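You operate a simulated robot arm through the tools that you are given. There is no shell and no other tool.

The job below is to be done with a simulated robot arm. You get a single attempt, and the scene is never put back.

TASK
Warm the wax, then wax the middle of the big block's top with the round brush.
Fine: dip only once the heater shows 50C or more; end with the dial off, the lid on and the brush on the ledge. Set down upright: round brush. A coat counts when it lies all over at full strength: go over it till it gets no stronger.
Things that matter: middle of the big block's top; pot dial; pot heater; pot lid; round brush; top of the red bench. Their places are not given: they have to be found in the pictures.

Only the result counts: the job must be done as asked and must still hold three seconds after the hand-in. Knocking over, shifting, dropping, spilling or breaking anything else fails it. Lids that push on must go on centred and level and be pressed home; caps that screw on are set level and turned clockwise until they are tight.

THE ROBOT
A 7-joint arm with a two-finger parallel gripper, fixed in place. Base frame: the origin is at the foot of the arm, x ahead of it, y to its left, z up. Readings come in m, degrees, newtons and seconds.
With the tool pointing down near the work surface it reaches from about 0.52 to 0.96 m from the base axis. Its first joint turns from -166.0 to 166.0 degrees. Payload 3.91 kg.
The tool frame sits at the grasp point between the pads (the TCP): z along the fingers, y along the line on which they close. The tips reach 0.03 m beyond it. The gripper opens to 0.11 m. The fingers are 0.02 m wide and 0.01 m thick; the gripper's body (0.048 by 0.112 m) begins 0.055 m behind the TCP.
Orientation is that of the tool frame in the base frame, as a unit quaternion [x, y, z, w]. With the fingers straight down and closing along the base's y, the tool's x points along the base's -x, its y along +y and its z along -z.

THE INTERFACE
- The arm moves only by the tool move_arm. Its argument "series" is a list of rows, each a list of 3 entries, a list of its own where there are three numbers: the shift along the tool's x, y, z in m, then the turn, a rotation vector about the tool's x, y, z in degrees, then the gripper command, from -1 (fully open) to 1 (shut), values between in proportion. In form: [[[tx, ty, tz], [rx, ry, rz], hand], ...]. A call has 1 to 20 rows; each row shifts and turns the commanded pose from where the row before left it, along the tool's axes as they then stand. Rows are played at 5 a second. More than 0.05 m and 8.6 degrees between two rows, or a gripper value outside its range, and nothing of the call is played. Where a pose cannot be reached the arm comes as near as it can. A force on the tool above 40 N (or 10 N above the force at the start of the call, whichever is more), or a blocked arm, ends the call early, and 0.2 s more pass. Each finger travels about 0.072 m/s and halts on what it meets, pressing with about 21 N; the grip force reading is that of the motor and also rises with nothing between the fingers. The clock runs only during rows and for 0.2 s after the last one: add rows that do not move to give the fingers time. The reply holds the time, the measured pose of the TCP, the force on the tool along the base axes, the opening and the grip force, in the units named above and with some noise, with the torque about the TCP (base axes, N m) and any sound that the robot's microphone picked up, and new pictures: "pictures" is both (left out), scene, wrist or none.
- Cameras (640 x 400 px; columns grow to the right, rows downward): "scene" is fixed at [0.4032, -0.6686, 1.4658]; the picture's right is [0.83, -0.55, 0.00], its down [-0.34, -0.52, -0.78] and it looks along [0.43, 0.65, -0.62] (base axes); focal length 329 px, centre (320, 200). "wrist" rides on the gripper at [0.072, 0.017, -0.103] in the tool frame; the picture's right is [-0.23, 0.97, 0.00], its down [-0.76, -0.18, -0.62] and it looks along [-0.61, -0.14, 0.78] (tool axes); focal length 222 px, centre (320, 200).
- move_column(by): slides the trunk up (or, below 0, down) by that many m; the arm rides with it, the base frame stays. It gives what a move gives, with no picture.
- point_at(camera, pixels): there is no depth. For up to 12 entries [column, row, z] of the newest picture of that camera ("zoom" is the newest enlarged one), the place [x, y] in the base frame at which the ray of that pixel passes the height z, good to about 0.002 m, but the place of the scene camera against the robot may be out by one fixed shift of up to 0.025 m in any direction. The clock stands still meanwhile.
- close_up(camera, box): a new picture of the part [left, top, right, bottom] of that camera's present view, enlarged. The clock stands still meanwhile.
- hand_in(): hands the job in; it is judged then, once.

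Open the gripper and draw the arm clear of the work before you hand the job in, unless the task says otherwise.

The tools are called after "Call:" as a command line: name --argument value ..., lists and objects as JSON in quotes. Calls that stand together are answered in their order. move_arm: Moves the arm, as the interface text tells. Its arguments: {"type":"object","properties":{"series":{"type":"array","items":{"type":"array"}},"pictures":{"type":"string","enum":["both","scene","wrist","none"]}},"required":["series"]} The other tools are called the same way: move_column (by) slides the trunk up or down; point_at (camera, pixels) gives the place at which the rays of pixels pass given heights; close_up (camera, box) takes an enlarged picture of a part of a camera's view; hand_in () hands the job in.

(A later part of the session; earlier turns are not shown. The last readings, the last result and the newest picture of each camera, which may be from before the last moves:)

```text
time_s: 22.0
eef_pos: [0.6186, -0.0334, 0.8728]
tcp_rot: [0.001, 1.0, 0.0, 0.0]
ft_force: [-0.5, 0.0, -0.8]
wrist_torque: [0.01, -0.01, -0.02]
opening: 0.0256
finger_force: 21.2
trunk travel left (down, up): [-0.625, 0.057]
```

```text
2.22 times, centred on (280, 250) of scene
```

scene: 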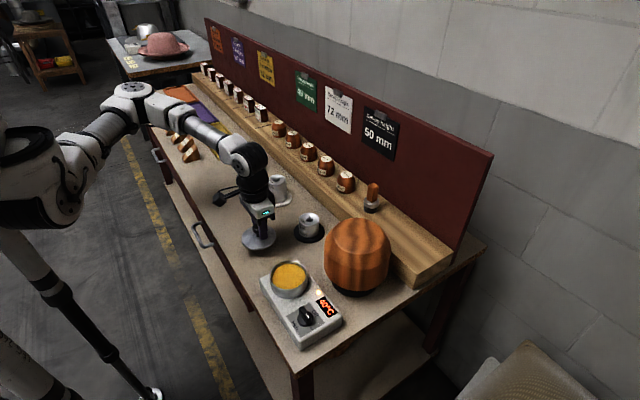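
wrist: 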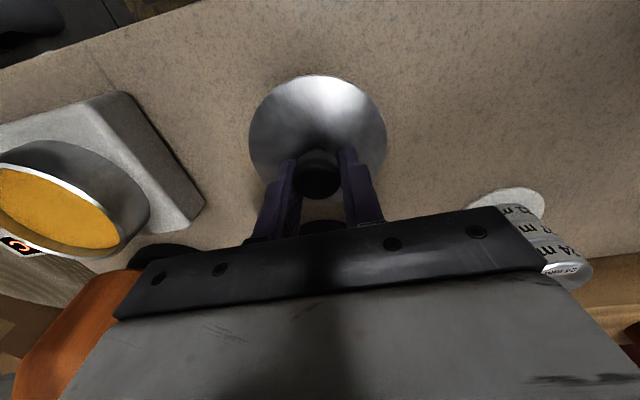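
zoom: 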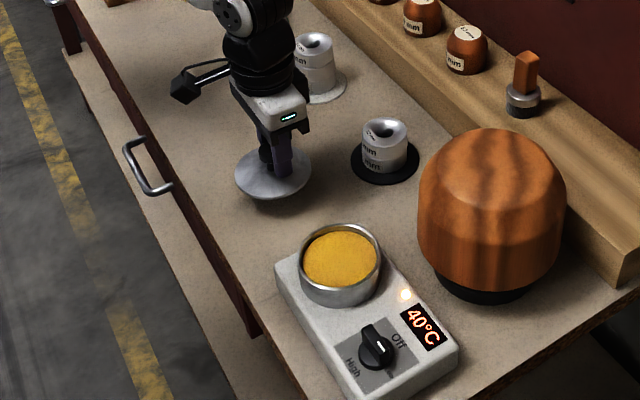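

The lid hangs over free bench at wrist (318,150). I lower in small steps and watch for contact.

Call:
move_arm --series '[[[0, 0, 0.01], [0, 0, 0], 1], [[0, 0, 0.008], [0, 0, 0], 1], [[0, 0, 0.004], [0, 0, 0], 1], [[0, 0, 0.004], [0, 0, 0], 1], [[0, 0, 0.004], [0, 0, 0], 1], [[0, 0, 0], [0, 0, 0], 1]]'

Call:
close_up --camera "scene" --box '[200, 180, 340, 330]'

```text
time_s: 23.4
eef_pos: [0.6182, -0.0338, 0.8435]
tcp_rot: [0.001, 1.0, 0.001, -0.001]
ft_force: [-0.6, -0.3, -0.6]
wrist_torque: [0.02, 0.03, -0.02]
opening: 0.0256
finger_force: 21.2
trunk travel left (down, up): [-0.625, 0.057]
```

scene: 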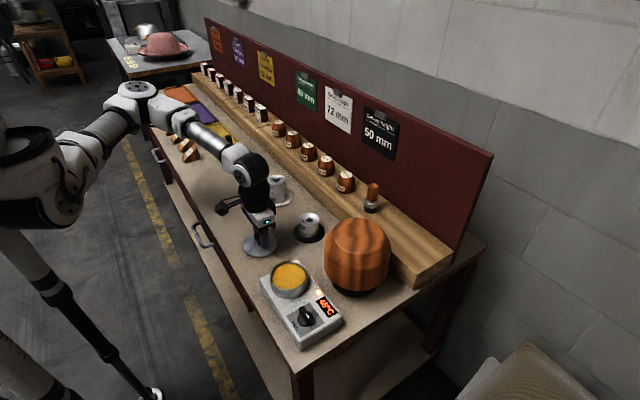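
wrist: 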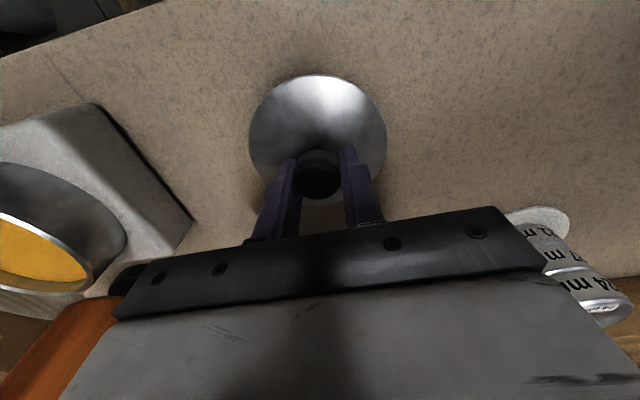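

```text
2.67 times, centred on (270, 255) of scene
```

zoom: 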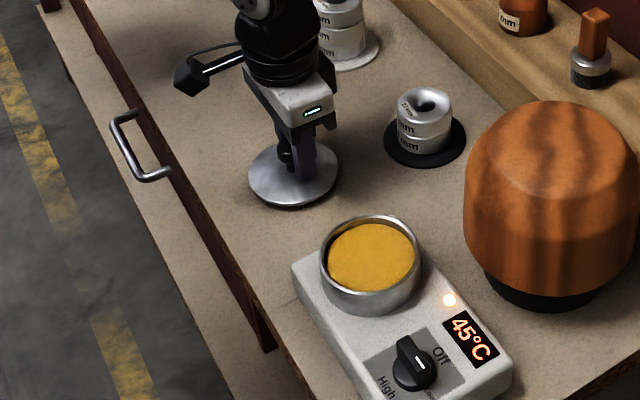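

The display reads 45°C and the lid is nearly on the bench. I continue lowering in 3 mm steps till contact.

Call:
move_arm --series '[[[0, 0, 0.003], [0, 0, 0], 1], [[0, 0, 0.003], [0, 0, 0], 1], [[0, 0, 0.003], [0, 0, 0], 1], [[0, 0, 0.003], [0, 0, 0], 1], [[0, 0, 0], [0, 0, 0], 1]]'

Call:
close_up --camera "scene" --box '[220, 200, 310, 270]'

```text
time_s: 24.2
eef_pos: [0.6195, -0.0338, 0.8412]
tcp_rot: [0.002, 1.0, 0.001, 0.003]
ft_force: [-7.8, 3.8, 25.2]
wrist_torque: [0.04, 0.71, -0.13]
opening: 0.0256
finger_force: 20.7
trunk travel left (down, up): [-0.625, 0.057]
stopped in row 4: the force on the tool passed its limit at 44 N (the readings are from after the stop); the commanded pose is now the measured one
```

scene: 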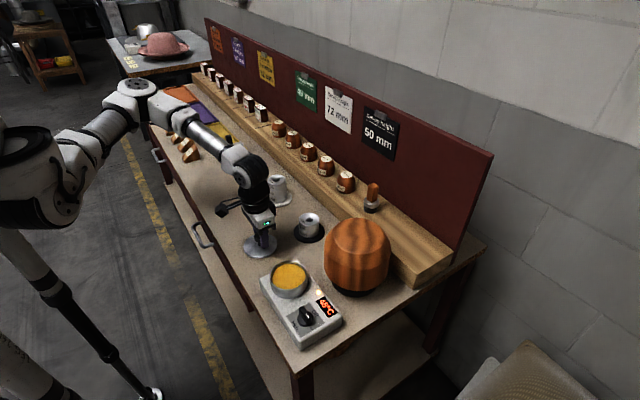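
wrist: 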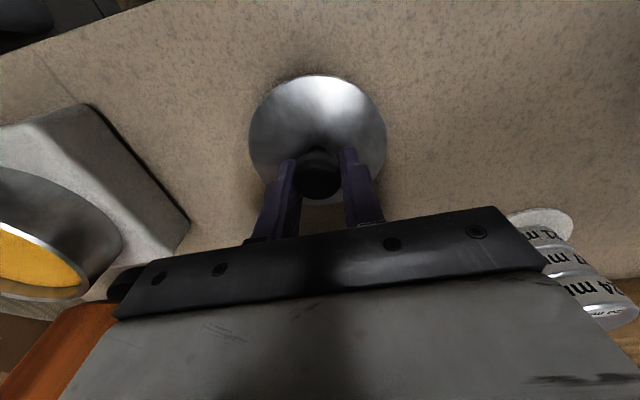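

```text
5.71 times, centred on (265, 235) of scene
```

zoom: 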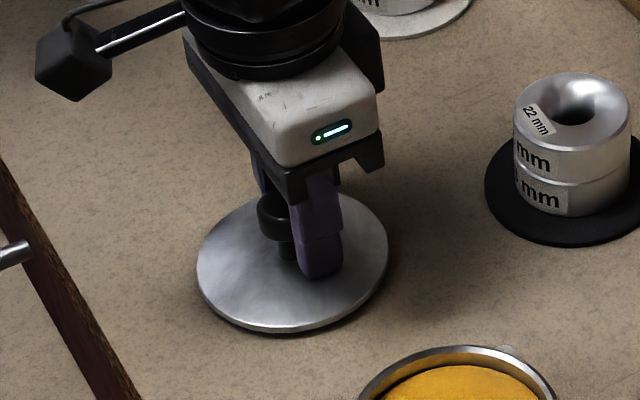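

The lid rests flat on the bench (TCP z 0.841). I open the gripper, rise, and move toward the brush on the ledge at a safe height, at about (0.84,-0.11,1.06).

Call:
move_arm --series '[[[0, 0, 0], [0, 0, 0], 0.3], [[0, 0, 0], [0, 0, 0], -0.2], [[0, 0, 0], [0, 0, 0], -0.2], [[0, 0, -0.03], [0, 0.3, 0], -0.2], [[0, 0, -0.045], [0, 0, 0], -0.2], [[0, 0, -0.045], [0, 0, 0], -0.2], [[0, 0, -0.045], [0, 0, 0], 0], [[0, 0, -0.045], [0, 0, 0], 0], [[-0.045, -0.015, 0], [0, 0, 0], 0], [[-0.045, -0.015, 0], [0, 0, 0], 0], [[-0.045, -0.015, 0], [0, 0, 0], 0], [[-0.045, -0.015, 0], [0, 0, 0], 0], [[-0.04, -0.015, 0], [0, 0, 0], 0], [[0, 0, 0], [0, 0, 0], 0]]'

Call:
close_up --camera "scene" --box '[220, 160, 420, 340]'

Call:
close_up --camera "wrist" --box '[200, 50, 440, 220]'

```text
time_s: 27.2
eef_pos: [0.8407, -0.1103, 1.0464]
tcp_rot: [0.001, 1.0, 0.001, -0.001]
ft_force: [-0.6, 0.0, 0.8]
wrist_torque: [0.03, 0.01, 0.0]
opening: 0.0551
finger_force: 0.0
trunk travel left (down, up): [-0.625, 0.057]
```

scene: 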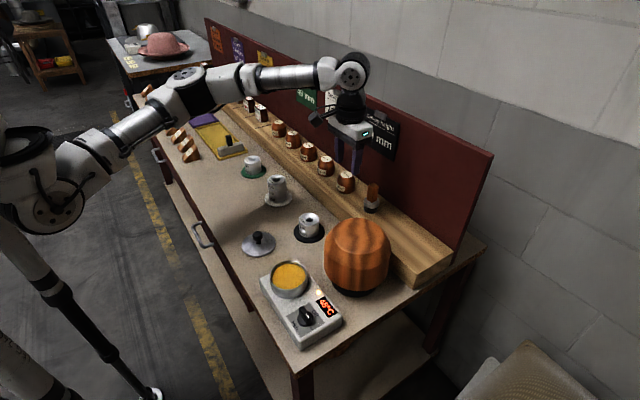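
wrist: 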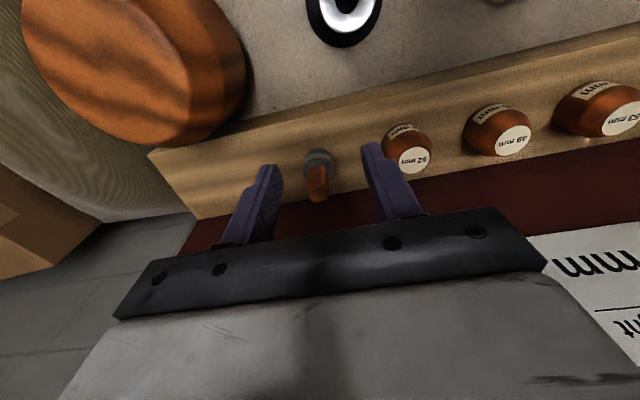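

```text
2.22 times, centred on (320, 250) of scene
```

zoom: 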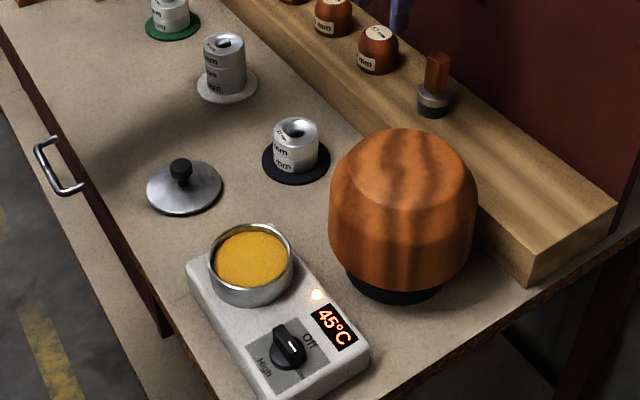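

```text
2.35 times, centred on (320, 135) of wrist
```

zoom: 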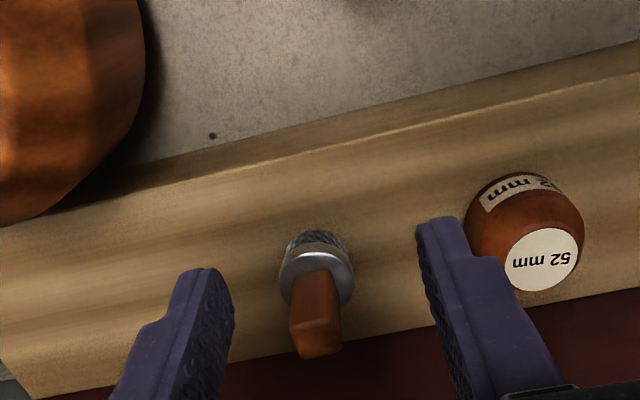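

The brush stands on the ledge at wrist (318,170), with handle up; display reads 45°C. I move 6 cm further over it for a second bearing.

Call:
move_arm --series '[[[-0.03, -0.01, 0], [0, 0, 0], 0], [[-0.03, -0.01, 0], [0, 0, 0], 0], [[0, 0, 0], [0, 0, 0], 0]]'

Call:
close_up --camera "wrist" --box '[220, 60, 420, 210]'

Call:
close_up --camera "scene" --box '[280, 160, 460, 340]'

```text
time_s: 28.0
eef_pos: [0.9018, -0.1297, 1.0466]
tcp_rot: [0.001, 1.0, 0.001, -0.001]
ft_force: [0.0, -0.5, 1.0]
wrist_torque: [0.0, 0.0, 0.0]
opening: 0.0552
finger_force: 0.1
trunk travel left (down, up): [-0.625, 0.057]
```

scene: 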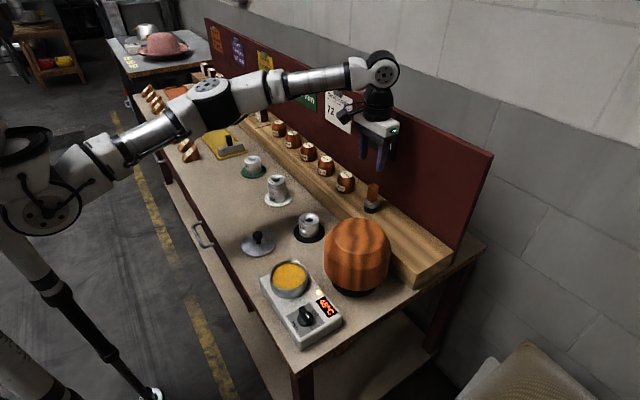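
wrist: 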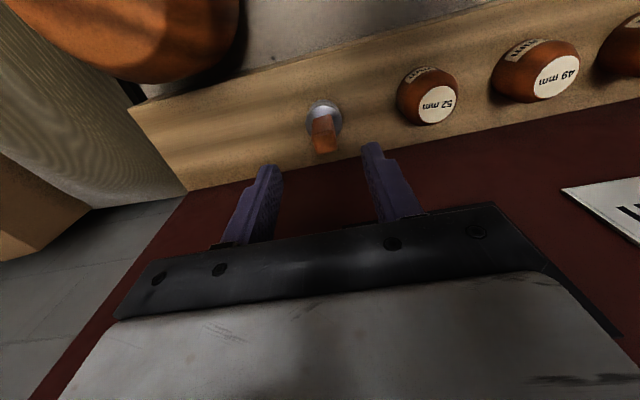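

```text
2.67 times, centred on (320, 135) of wrist
```

zoom: 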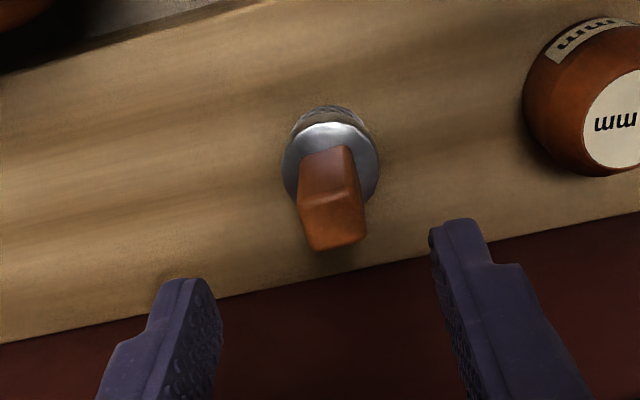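

```text
2.22 times, centred on (370, 250) of scene
```

zoom: 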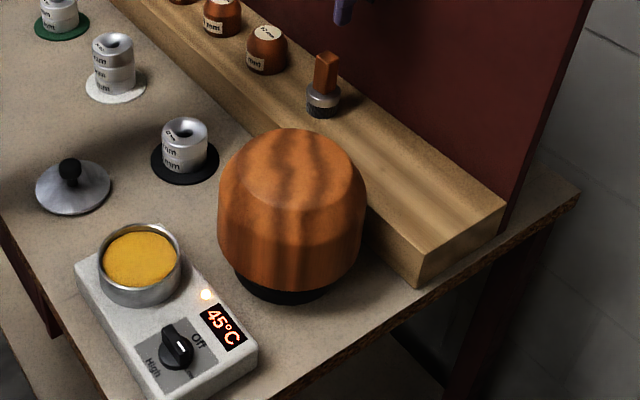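

Two bearings put the brush handle's top at about (0.929,-0.130,0.932), ferrule top near z 0.87; handle edges are in line with the base axes. The display still shows 45°C. I lower to z≈0.96 above the handle and check both.

Call:
move_arm --series '[[[-0.014, -0.0005, 0.02], [0, 0, 0], 0], [[-0.013, 0, 0.03], [0, 0, 0], 0], [[0, 0, 0.03], [0, 0, 0], 0], [[0, 0, 0], [0, 0, 0], 0]]'

Call:
close_up --camera "wrist" --box '[220, 70, 420, 210]'

Call:
close_up --camera "scene" --box '[260, 80, 460, 340]'

```text
time_s: 29.0
eef_pos: [0.929, -0.1306, 0.9672]
tcp_rot: [0.0, 1.0, 0.002, -0.001]
ft_force: [0.2, 0.2, -0.4]
wrist_torque: [-0.04, 0.02, 0.01]
opening: 0.0549
finger_force: 0.1
trunk travel left (down, up): [-0.625, 0.057]
```

scene: 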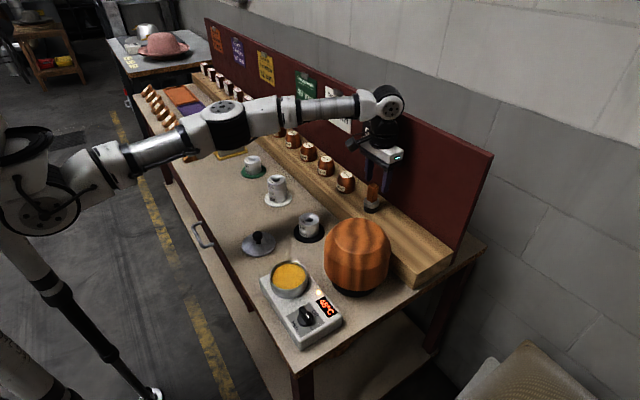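
wrist: 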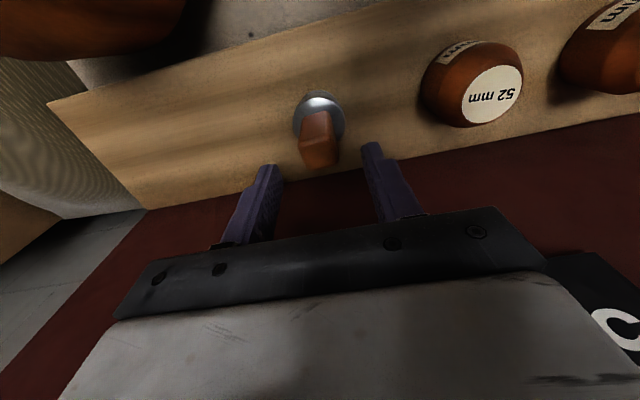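

```text
2.86 times, centred on (320, 140) of wrist
```

zoom: 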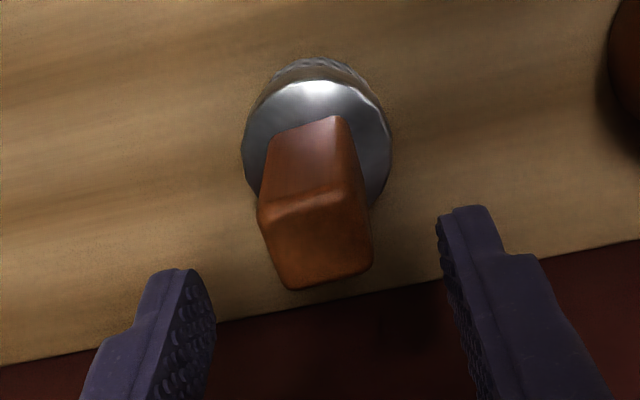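

```text
1.54 times, centred on (360, 210) of scene
```

zoom: 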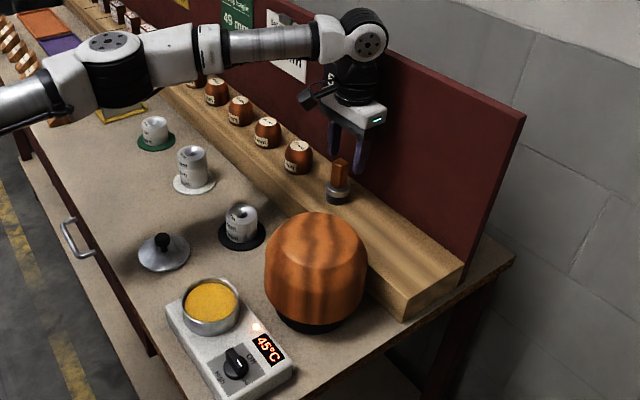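

The handle top is at wrist (320,154), i.e. about (0.925,-0.129,0.934). Before grasping I wait 3 s to see whether the temperature goes beyond 45°C at Low.

Call:
move_arm --series '[[[0.003, 0.001, 0], [0, 0, 0], 0], [[0, 0, 0], [0, 0, 0], 0], [[0, 0, 0], [0, 0, 0], 0], [[0, 0, 0], [0, 0, 0], 0], [[0, 0, 0], [0, 0, 0], 0], [[0, 0, 0], [0, 0, 0], 0], [[0, 0, 0], [0, 0, 0], 0], [[0, 0, 0], [0, 0, 0], 0], [[0, 0, 0], [0, 0, 0], 0], [[0, 0, 0], [0, 0, 0], 0], [[0, 0, 0], [0, 0, 0], 0], [[0, 0, 0], [0, 0, 0], 0], [[0, 0, 0], [0, 0, 0], 0], [[0, 0, 0], [0, 0, 0], 0], [[0, 0, 0], [0, 0, 0], 0]]' --pictures "scene"

Call:
close_up --camera "scene" --box '[240, 220, 360, 340]'

```text
time_s: 32.2
eef_pos: [0.9271, -0.1296, 0.9686]
tcp_rot: [0.001, 1.0, 0.001, 0.0]
ft_force: [-0.3, 1.0, 0.0]
wrist_torque: [0.03, -0.05, 0.02]
opening: 0.0552
finger_force: 0.0
trunk travel left (down, up): [-0.625, 0.057]
```

scene: 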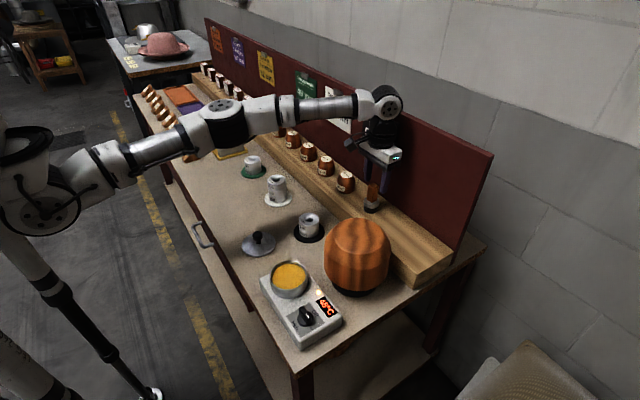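

```text
3.33 times, centred on (300, 280) of scene
```

zoom: 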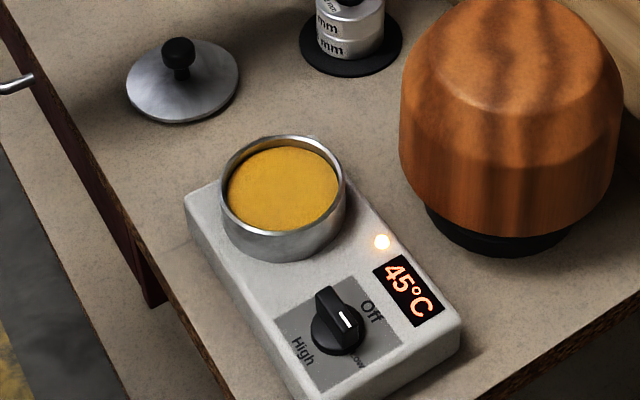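

After 9 s it still shows 45°C, so Low holds at 45°C and I need High. I leave the brush, rise and fly back over the dial.

Call:
move_arm --series '[[[0, 0, -0.045], [0, 0, 0], 0], [[0, 0, -0.045], [0, 0, 0], 0], [[0.0425, -0.023, 0], [0, 0, 0], 0.1], [[0.0425, -0.023, 0], [0, 0, 0], 0.1], [[0.0425, -0.023, 0], [0, 0, 0], 0.1], [[0.0425, -0.023, 0], [0, 0, 0], 0.1], [[0.0425, -0.023, 0], [0, 0, 0], 0.1], [[0.0425, -0.023, 0], [0, 0, 0], 0.1], [[0.0425, -0.023, 0], [0, 0, 0], 0.1], [[0.0425, -0.023, 0], [0, 0, 0], 0.1], [[0, 0, 0], [0, 0, 0], 0.1]]' --pictures "none"

Call:
move_arm --series '[[[0, 0, 0], [0, 0, -8.2], 0.1], [[0, 0, 0], [0, 0, -8.2], 0.1], [[0, 0, 0], [0, 0, -8.2], 0.1], [[0, 0, 0], [0, 0, -8.2], 0.1], [[0, 0, 0], [0, 0, -8.2], 0.1], [[0, 0, 0], [0, 0, -8.2], 0.1], [[0, 0, 0], [0, 0, -8.2], 0.1], [[0, 0, 0], [0, 0, -8.2], 0.1], [[0, 0, 0], [0, 0, -8.2], 0.1], [[0, 0, 0], [0, 0, -8.2], 0.1], [[0, 0, 0], [0, 0, -8], 0.1], [[0, 0, 0.04], [0, 0, 0], 0.1], [[0, 0, 0.03], [0, 0, 0], 0.1], [[0, 0, 0], [0, 0, 0], 0.1]]'

Call:
close_up --camera "wrist" --box '[220, 70, 420, 210]'

```text
time_s: 34.6
eef_pos: [0.5847, -0.3141, 1.0526]
tcp_rot: [0.001, 1.0, 0.001, -0.001]
ft_force: [0.1, 0.4, 0.3]
wrist_torque: [0.0, 0.02, 0.03]
opening: 0.0496
finger_force: 0.1
trunk travel left (down, up): [-0.625, 0.057]
```

```text
time_s: 37.6
eef_pos: [0.5849, -0.3129, 0.9873]
tcp_rot: [-0.706, 0.708, 0.001, 0.0]
ft_force: [0.3, 0.5, -0.4]
wrist_torque: [0.01, 0.01, 0.01]
opening: 0.0495
finger_force: 0.0
trunk travel left (down, up): [-0.625, 0.057]
```

scene: 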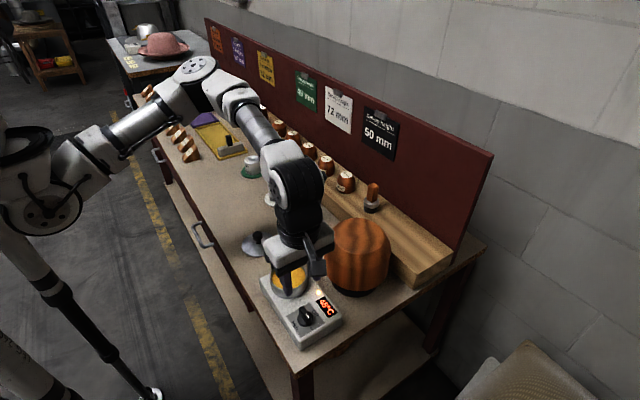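
wrist: 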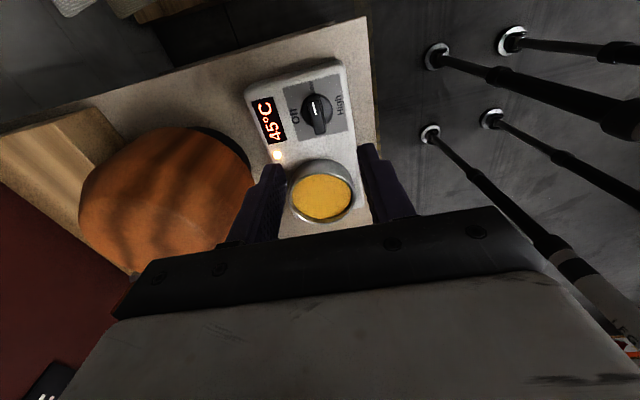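

```text
2.86 times, centred on (320, 140) of wrist
```

zoom: 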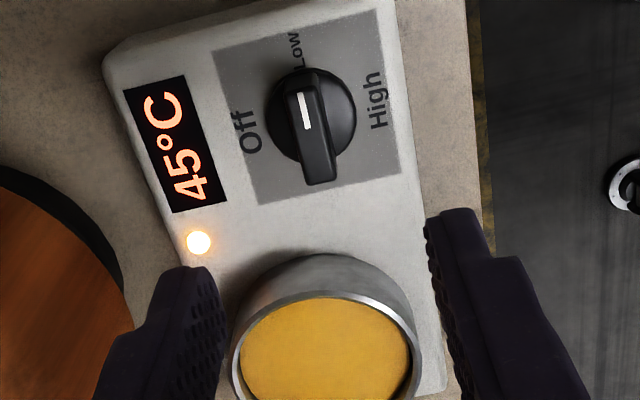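

Now the gripper is turned -90° and the pointer at Low shows at wrist (317,116). I shift 3 mm to +x, descend to TCP z≈0.886, and close on the ridge.

Call:
move_arm --series '[[[0.0006, -0.003, 0.03], [0, 0, 0], 0.1], [[0, 0, 0.03], [0, 0, 0], 0.1], [[0, 0, 0.025], [0, 0, 0], 0.1], [[0, 0, 0.01], [0, 0, 0], 0.1], [[0, 0, 0.006], [0, 0, 0], 0.1], [[0, 0, 0], [0, 0, 0], 0.1], [[0, 0, 0], [0, 0, 0], 0.5], [[0, 0, 0], [0, 0, 0], 1], [[0, 0, 0], [0, 0, 0], 1], [[0, 0, 0], [0, 0, 0], 1]]'

Call:
close_up --camera "wrist" --box '[220, 70, 420, 210]'

Call:
close_up --camera "scene" --box '[260, 260, 360, 350]'

```text
time_s: 39.8
eef_pos: [0.5876, -0.3141, 0.8855]
tcp_rot: [-0.707, 0.707, 0.001, 0.0]
ft_force: [-4.2, 0.8, -3.2]
wrist_torque: [-0.2, -0.01, -0.02]
opening: 0.012
finger_force: 44.4
trunk travel left (down, up): [-0.625, 0.057]
```

scene: 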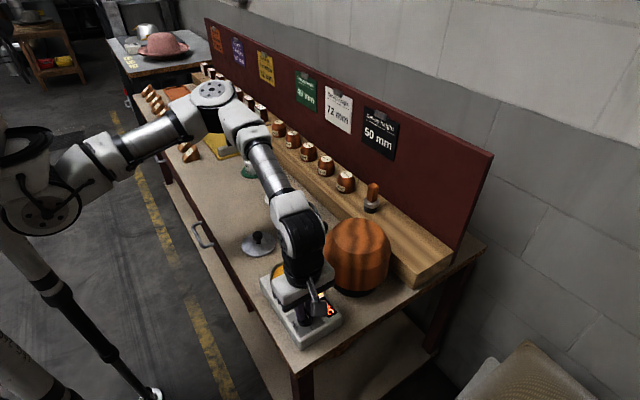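
wrist: 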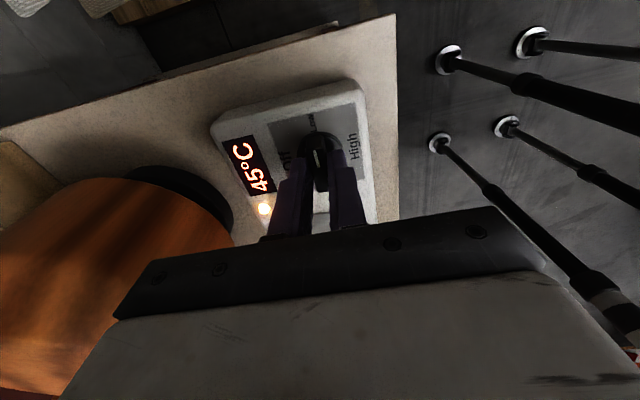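

```text
2.86 times, centred on (320, 140) of wrist
```

zoom: 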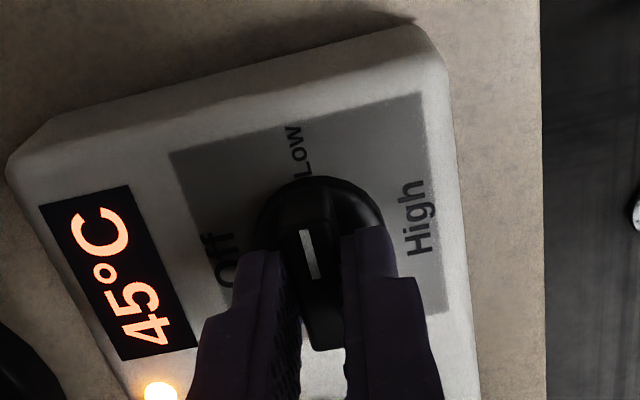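

```text
4.44 times, centred on (310, 305) of scene
```

zoom: 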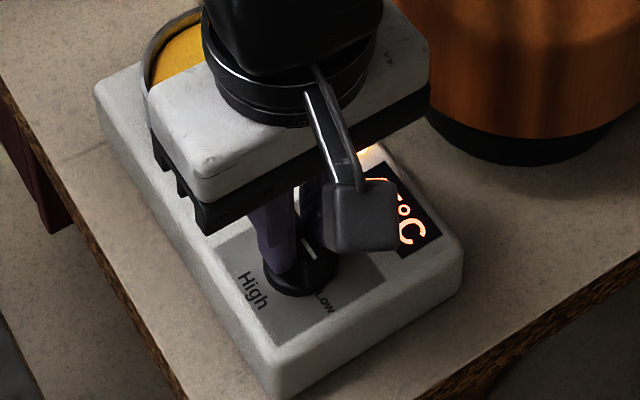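

The ridge is held again. I turn clockwise 80° toward High and check.

Call:
move_arm --series '[[[0, 0, 0], [0, 0, 8], 1], [[0, 0, 0], [0, 0, 8], 1], [[0, 0, 0], [0, 0, 8], 1], [[0, 0, 0], [0, 0, 8], 1], [[0, 0, 0], [0, 0, 8], 1], [[0, 0, 0], [0, 0, 8], 1], [[0, 0, 0], [0, 0, 8], 1], [[0, 0, 0], [0, 0, 8], 1], [[0, 0, 0], [0, 0, 8], 1], [[0, 0, 0], [0, 0, 8], 1], [[0, 0, 0], [0, 0, 0], 1]]'

Call:
close_up --camera "wrist" --box '[220, 70, 420, 210]'

Call:
close_up --camera "scene" --box '[260, 260, 360, 350]'

```text
time_s: 42.2
eef_pos: [0.5863, -0.3136, 0.887]
tcp_rot: [-0.085, 0.996, 0.001, -0.001]
ft_force: [-7.8, 7.4, -3.4]
wrist_torque: [0.28, -0.99, 0.02]
opening: 0.0116
finger_force: 45.1
trunk travel left (down, up): [-0.625, 0.057]
```

scene: 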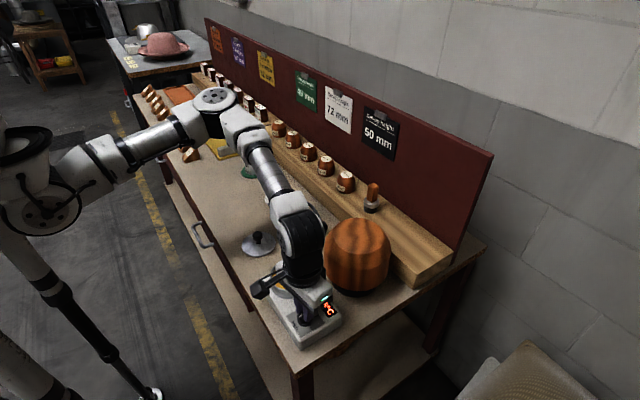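
wrist: 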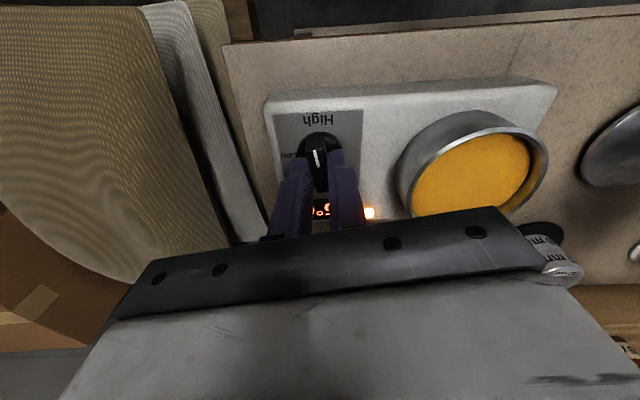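

```text
2.86 times, centred on (320, 140) of wrist
```

zoom: 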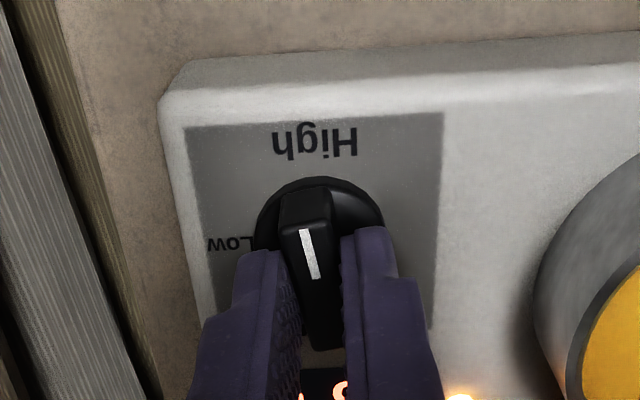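

```text
4.44 times, centred on (310, 305) of scene
```

zoom: 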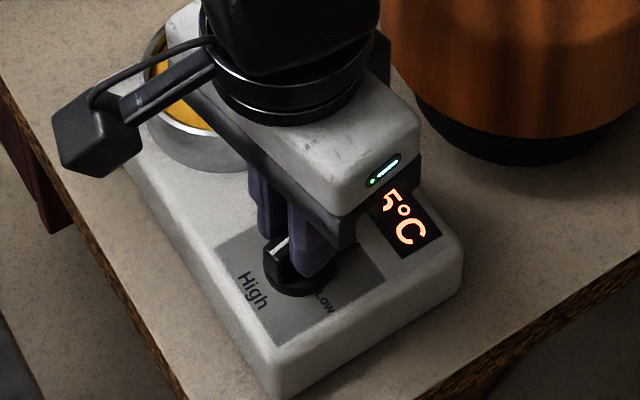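

The pointer is about 10° short of High. I turn 10° more gently.

Call:
move_arm --series '[[[0, 0, 0], [0, 0, 5], 1], [[0, 0, 0], [0, 0, 5], 1], [[0, 0, 0], [0, 0, 0], 1]]' --pictures "wrist"

Call:
close_up --camera "wrist" --box '[220, 70, 420, 210]'

```text
time_s: 43.0
eef_pos: [0.5858, -0.3118, 0.8859]
tcp_rot: [0.002, 1.0, 0.002, -0.002]
ft_force: [-9.2, 9.3, -12.1]
wrist_torque: [0.14, -0.98, 0.11]
opening: 0.0117
finger_force: 44.9
trunk travel left (down, up): [-0.625, 0.057]
```

wrist: 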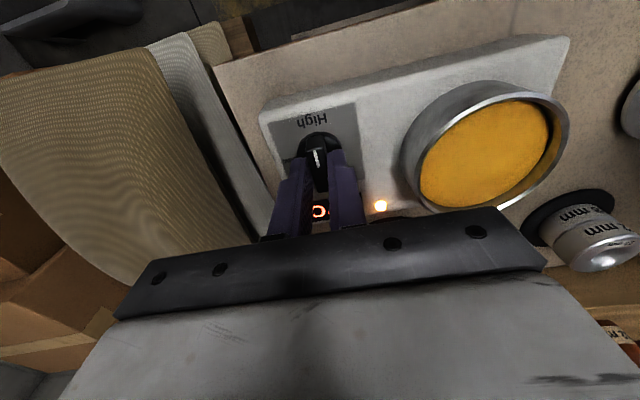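

```text
2.86 times, centred on (320, 140) of wrist
```

zoom: 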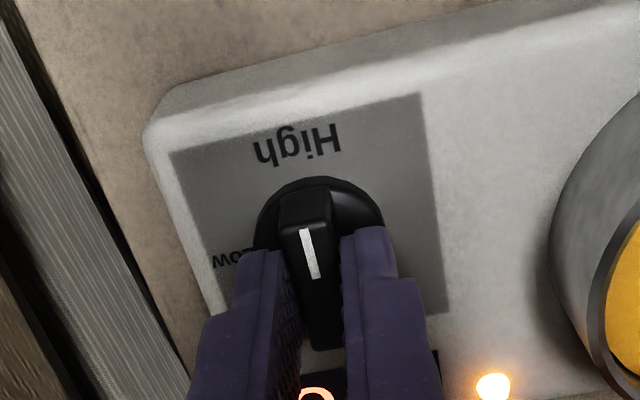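

The pointer now stands at High. I open, rise, and look at the display.

Call:
move_arm --series '[[[0, 0, 0], [0, 0, 0], 0.1], [[0, 0, 0], [0, 0, 0], 0.1], [[0, 0, -0.03], [0, 0, 0], 0.1], [[0, 0, -0.045], [0, 0, 0], 0], [[0, 0, -0.045], [0, 0, 0], 0], [[0, 0, -0.045], [0, 0, 0], 0], [[-0.0425, 0.023, 0], [0, 0, 0], 0], [[-0.0425, 0.023, 0], [0, 0, 0], 0], [[-0.0425, 0.023, 0], [0, 0, 0], 0], [[-0.0425, 0.023, 0], [0, 0, 0], 0], [[-0.0425, 0.023, 0], [0, 0, 0], 0], [[-0.0425, 0.023, 0], [0, 0, 0], 0], [[-0.0425, 0.023, 0], [0, 0, 0], 0], [[-0.0385, 0.02, 0], [0, 0, 0], 0], [[0, 0, 0.03], [0, 0, 0], 0], [[0, 0, 0.03], [0, 0, 0], 0], [[0, 0, 0], [0, 0, 0], 0]]'

Call:
close_up --camera "scene" --box '[240, 220, 360, 340]'

Call:
close_up --camera "wrist" --box '[220, 70, 420, 210]'

```text
time_s: 46.6
eef_pos: [0.9246, -0.1332, 0.9922]
tcp_rot: [0.001, 1.0, 0.001, -0.001]
ft_force: [-0.3, 0.4, 0.2]
wrist_torque: [0.01, -0.05, -0.01]
opening: 0.055
finger_force: 0.1
trunk travel left (down, up): [-0.625, 0.057]
```

scene: 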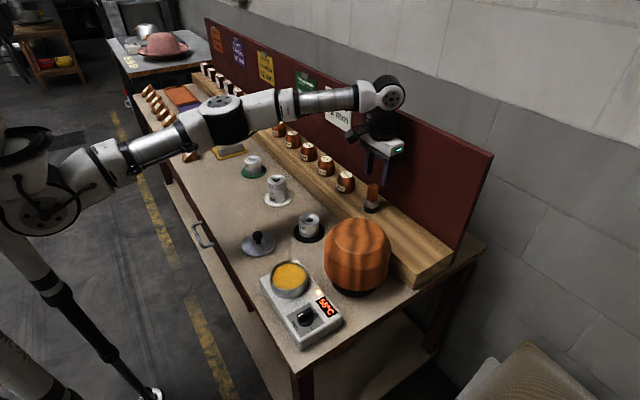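
wrist: 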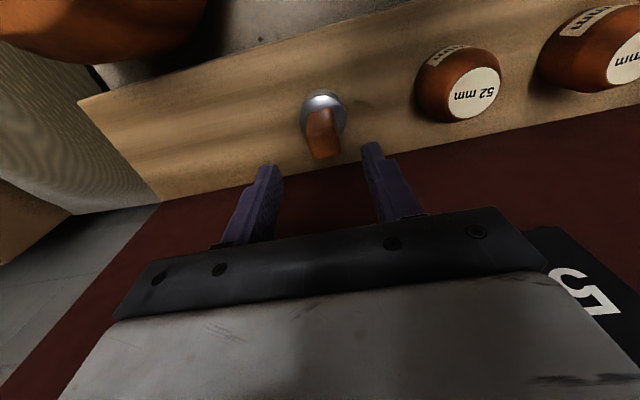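

```text
3.33 times, centred on (300, 280) of scene
```

zoom: 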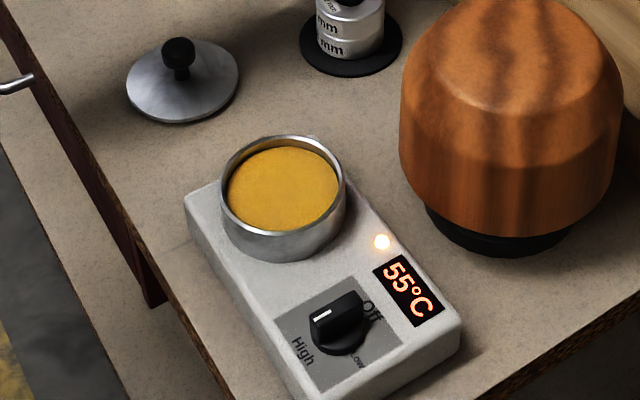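

```text
2.86 times, centred on (320, 140) of wrist
```

zoom: 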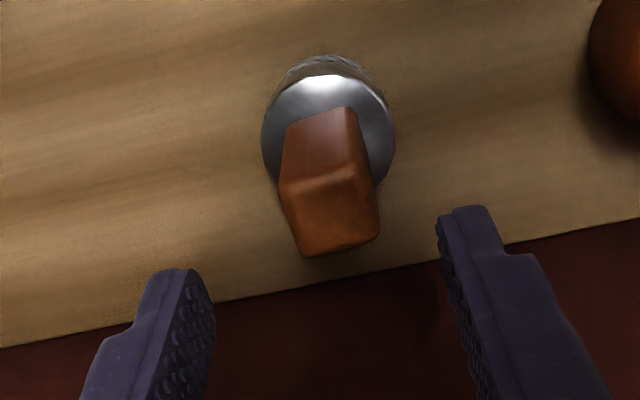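

Display 55°C. Handle top at wrist (323,145) → (0.926,-0.130). I descend to z≈0.94 around the handle and look.

Call:
move_arm --series '[[[-0.001, 0.003, 0.025], [0, 0, 0], 0], [[0, 0, 0.025], [0, 0, 0], 0], [[0, 0, 0], [0, 0, 0], 0]]'

Call:
close_up --camera "wrist" --box '[220, 80, 420, 220]'

Call:
close_up --camera "scene" --box '[330, 130, 430, 230]'

```text
time_s: 47.4
eef_pos: [0.924, -0.1294, 0.9415]
tcp_rot: [0.001, 1.0, 0.001, -0.001]
ft_force: [-0.2, -0.1, 0.7]
wrist_torque: [0.01, -0.02, -0.01]
opening: 0.0553
finger_force: 0.0
trunk travel left (down, up): [-0.625, 0.057]
```

scene: 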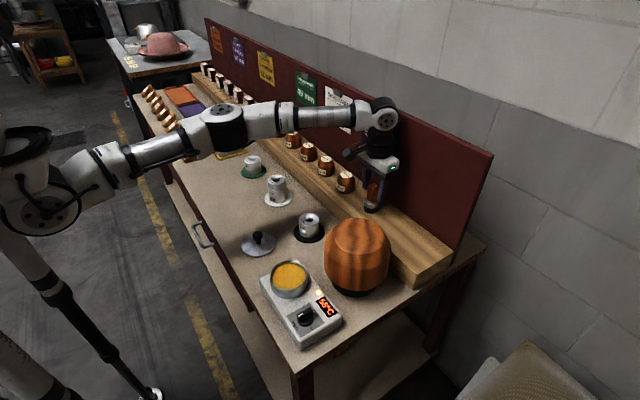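
wrist: 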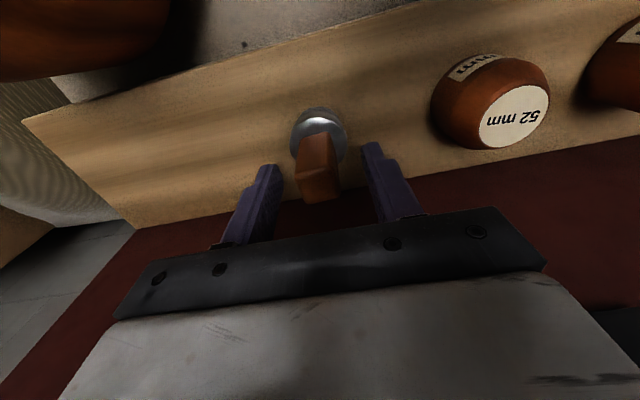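

```text
2.86 times, centred on (320, 150) of wrist
```

zoom: 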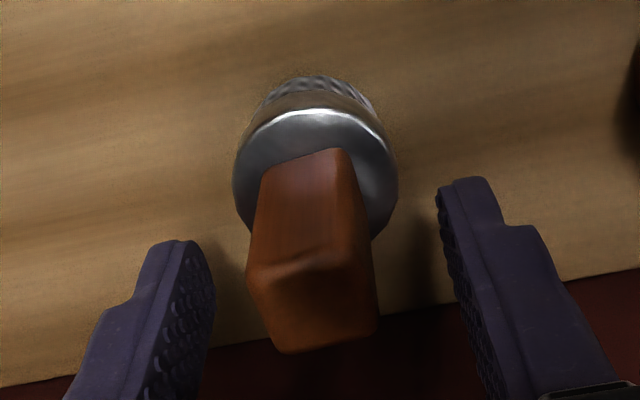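

```text
4.00 times, centred on (380, 180) of scene
```

zoom: 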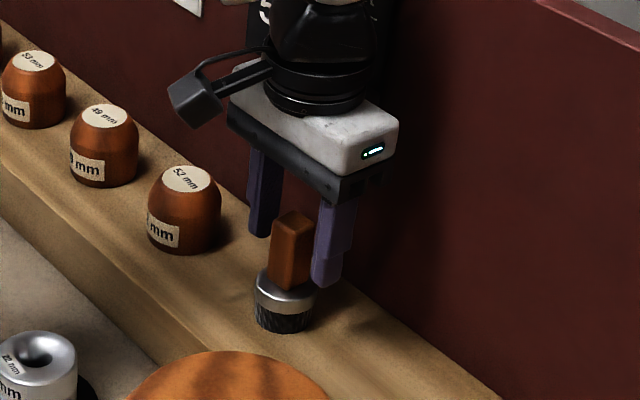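

The handle is centred between the fingers (wrist (319,184)). I go down to TCP z≈0.919 and close on it.

Call:
move_arm --series '[[[-0.002, -0.0005, 0.012], [0, 0, 0], 0], [[0, 0, 0.01], [0, 0, 0], 0], [[0, 0, 0], [0, 0, 0], 0], [[0, 0, 0], [0, 0, 0], 0.4], [[0, 0, 0], [0, 0, 0], 1], [[0, 0, 0], [0, 0, 0], 1], [[0, 0, 0], [0, 0, 0], 1]]'

Call:
close_up --camera "wrist" --box '[220, 80, 420, 220]'

Call:
close_up --camera "scene" --box '[330, 130, 430, 230]'

```text
time_s: 49.0
eef_pos: [0.9254, -0.1307, 0.9191]
tcp_rot: [0.001, 1.0, 0.002, -0.001]
ft_force: [0.5, -0.7, 0.1]
wrist_torque: [0.01, -0.02, -0.01]
opening: 0.041
finger_force: 21.3
trunk travel left (down, up): [-0.625, 0.057]
```

scene: 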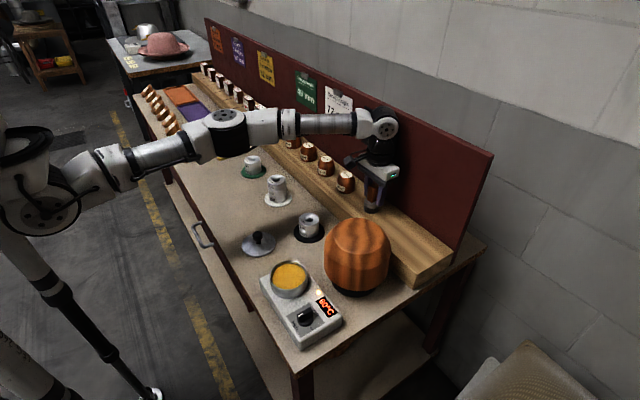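
wrist: 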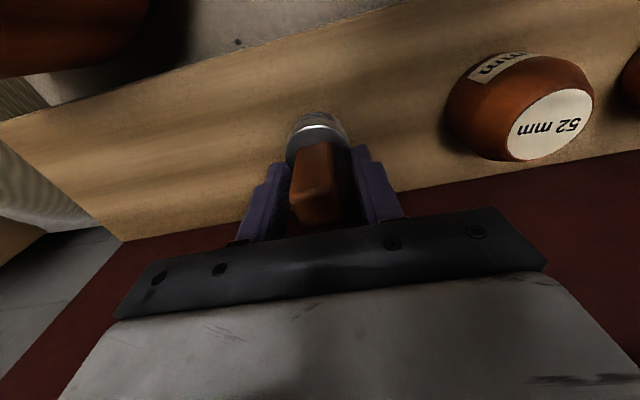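

```text
2.86 times, centred on (320, 150) of wrist
```

zoom: 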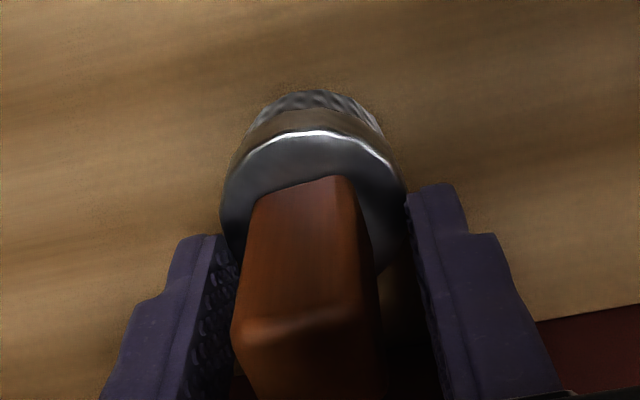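

```text
4.00 times, centred on (380, 180) of scene
```

zoom: 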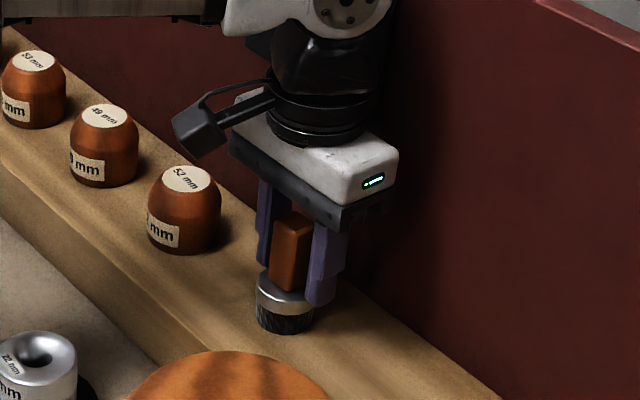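

The opening of 0.041 shows that the tips meet the ferrule, not the handle. I open, rise 11 mm and close on the handle alone (display now 60°C).

Call:
move_arm --series '[[[0, 0, 0], [0, 0, 0], 0.0], [[0, 0, 0], [0, 0, 0], 0.0], [[0, 0, -0.011], [0, 0, 0], 0], [[0, 0, 0], [0, 0, 0], 0.3], [[0, 0, 0], [0, 0, 0], 0.6], [[0, 0, 0], [0, 0, 0], 1], [[0, 0, 0], [0, 0, 0], 1], [[0, 0, 0], [0, 0, 0], 1]]'

Call:
close_up --camera "wrist" --box '[220, 80, 420, 220]'

Call:
close_up --camera "scene" --box '[330, 130, 430, 230]'

```text
time_s: 50.8
eef_pos: [0.9262, -0.1307, 0.93]
tcp_rot: [0.001, 1.0, 0.001, -0.001]
ft_force: [1.6, -0.4, 1.3]
wrist_torque: [-0.04, 0.03, 0.04]
opening: 0.0225
finger_force: 20.8
trunk travel left (down, up): [-0.625, 0.057]
```

scene: 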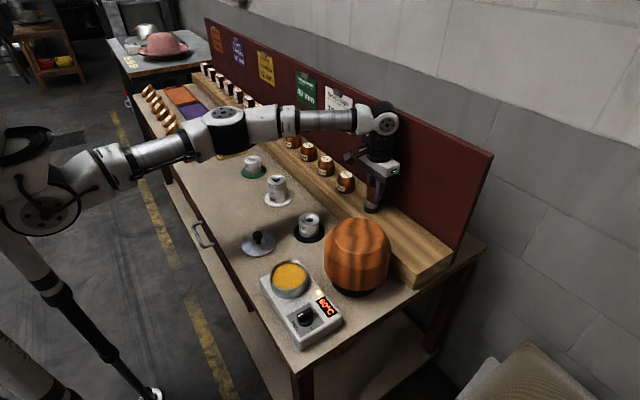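
wrist: 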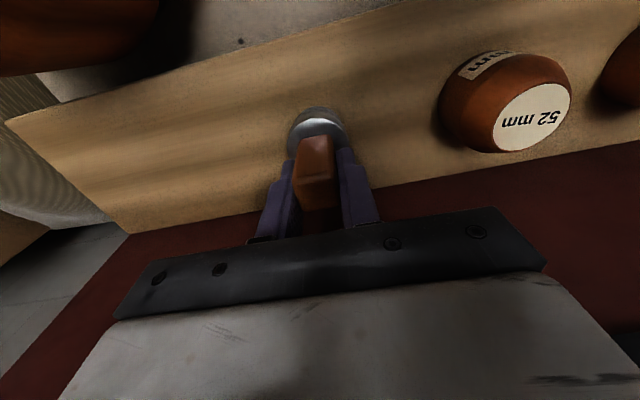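

```text
2.86 times, centred on (320, 150) of wrist
```

zoom: 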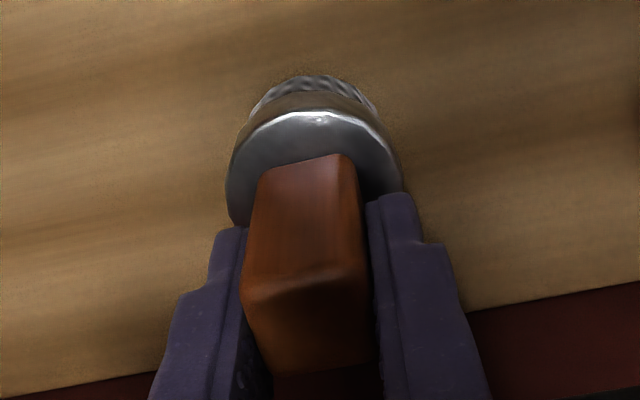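

```text
4.00 times, centred on (380, 180) of scene
```

zoom: 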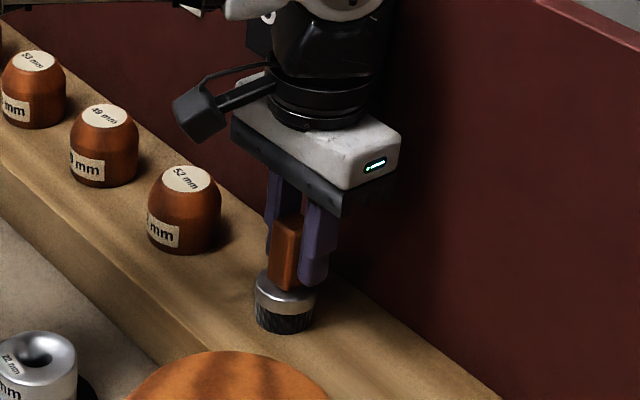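

The handle is held (opening 0.0225) with grasp pose (0.926,-0.131,0.930), which I will return to. I lift to z≈1.11 and travel toward the pot, checking how the brush hangs.

Call:
move_arm --series '[[[0, 0, -0.01], [0, 0, 0], 1], [[0, 0, -0.03], [0, 0, 0], 1], [[0, 0, -0.045], [0, 0, 0], 1], [[0, 0, -0.045], [0, 0, 0], 1], [[0, 0, -0.045], [0, 0, 0], 1], [[0.045, -0.012, 0], [0, 0, 0], 1], [[0.045, -0.012, 0], [0, 0, 0], 1], [[0.045, -0.012, 0], [0, 0, 0], 1], [[0.045, -0.012, 0], [0, 0, 0], 1], [[0.045, -0.012, 0], [0, 0, 0], 1], [[0.045, -0.012, 0], [0, 0, 0], 1], [[0.043, -0.012, 0], [0, 0, 0], 1], [[0, 0, 0], [0, 0, 0], 1]]'

Call:
close_up --camera "wrist" --box '[160, 40, 440, 220]'

Call:
close_up --camera "scene" --box '[240, 160, 400, 340]'

```text
time_s: 53.6
eef_pos: [0.6088, -0.2117, 1.1058]
tcp_rot: [0.001, 1.0, 0.001, -0.001]
ft_force: [0.4, -0.1, -0.8]
wrist_torque: [-0.01, -0.01, -0.02]
opening: 0.0225
finger_force: 21.0
out of reach, approached as far as the arm can: row 5
trunk travel left (down, up): [-0.625, 0.057]
```

scene: 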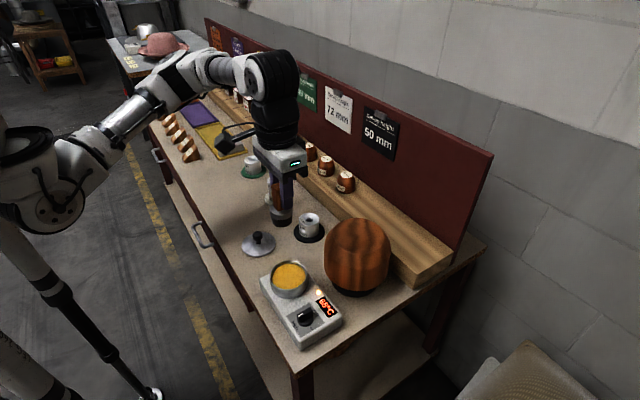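
wrist: 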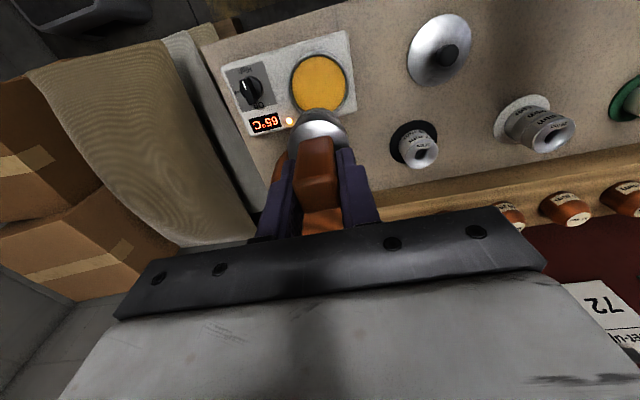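

```text
2.22 times, centred on (300, 130) of wrist
```

zoom: 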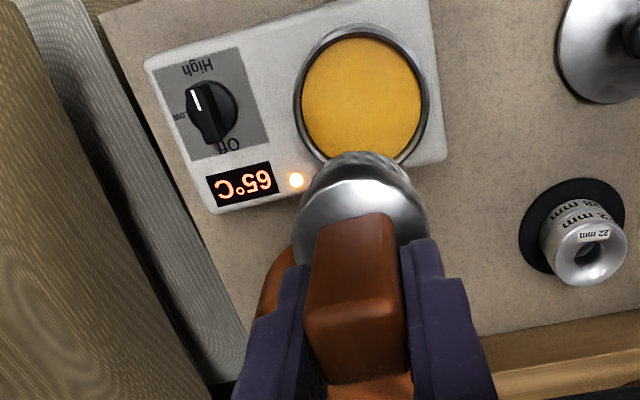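

```text
2.22 times, centred on (320, 250) of scene
```

zoom: 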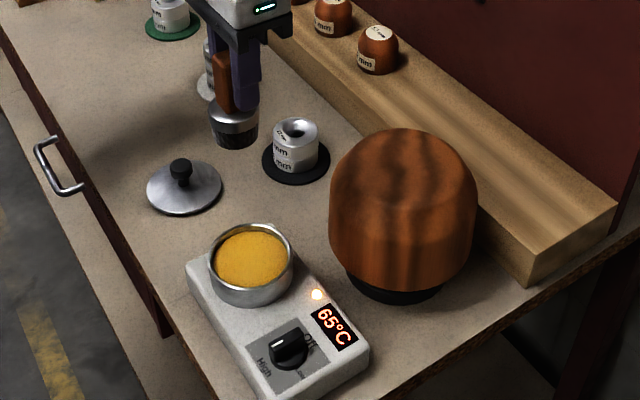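

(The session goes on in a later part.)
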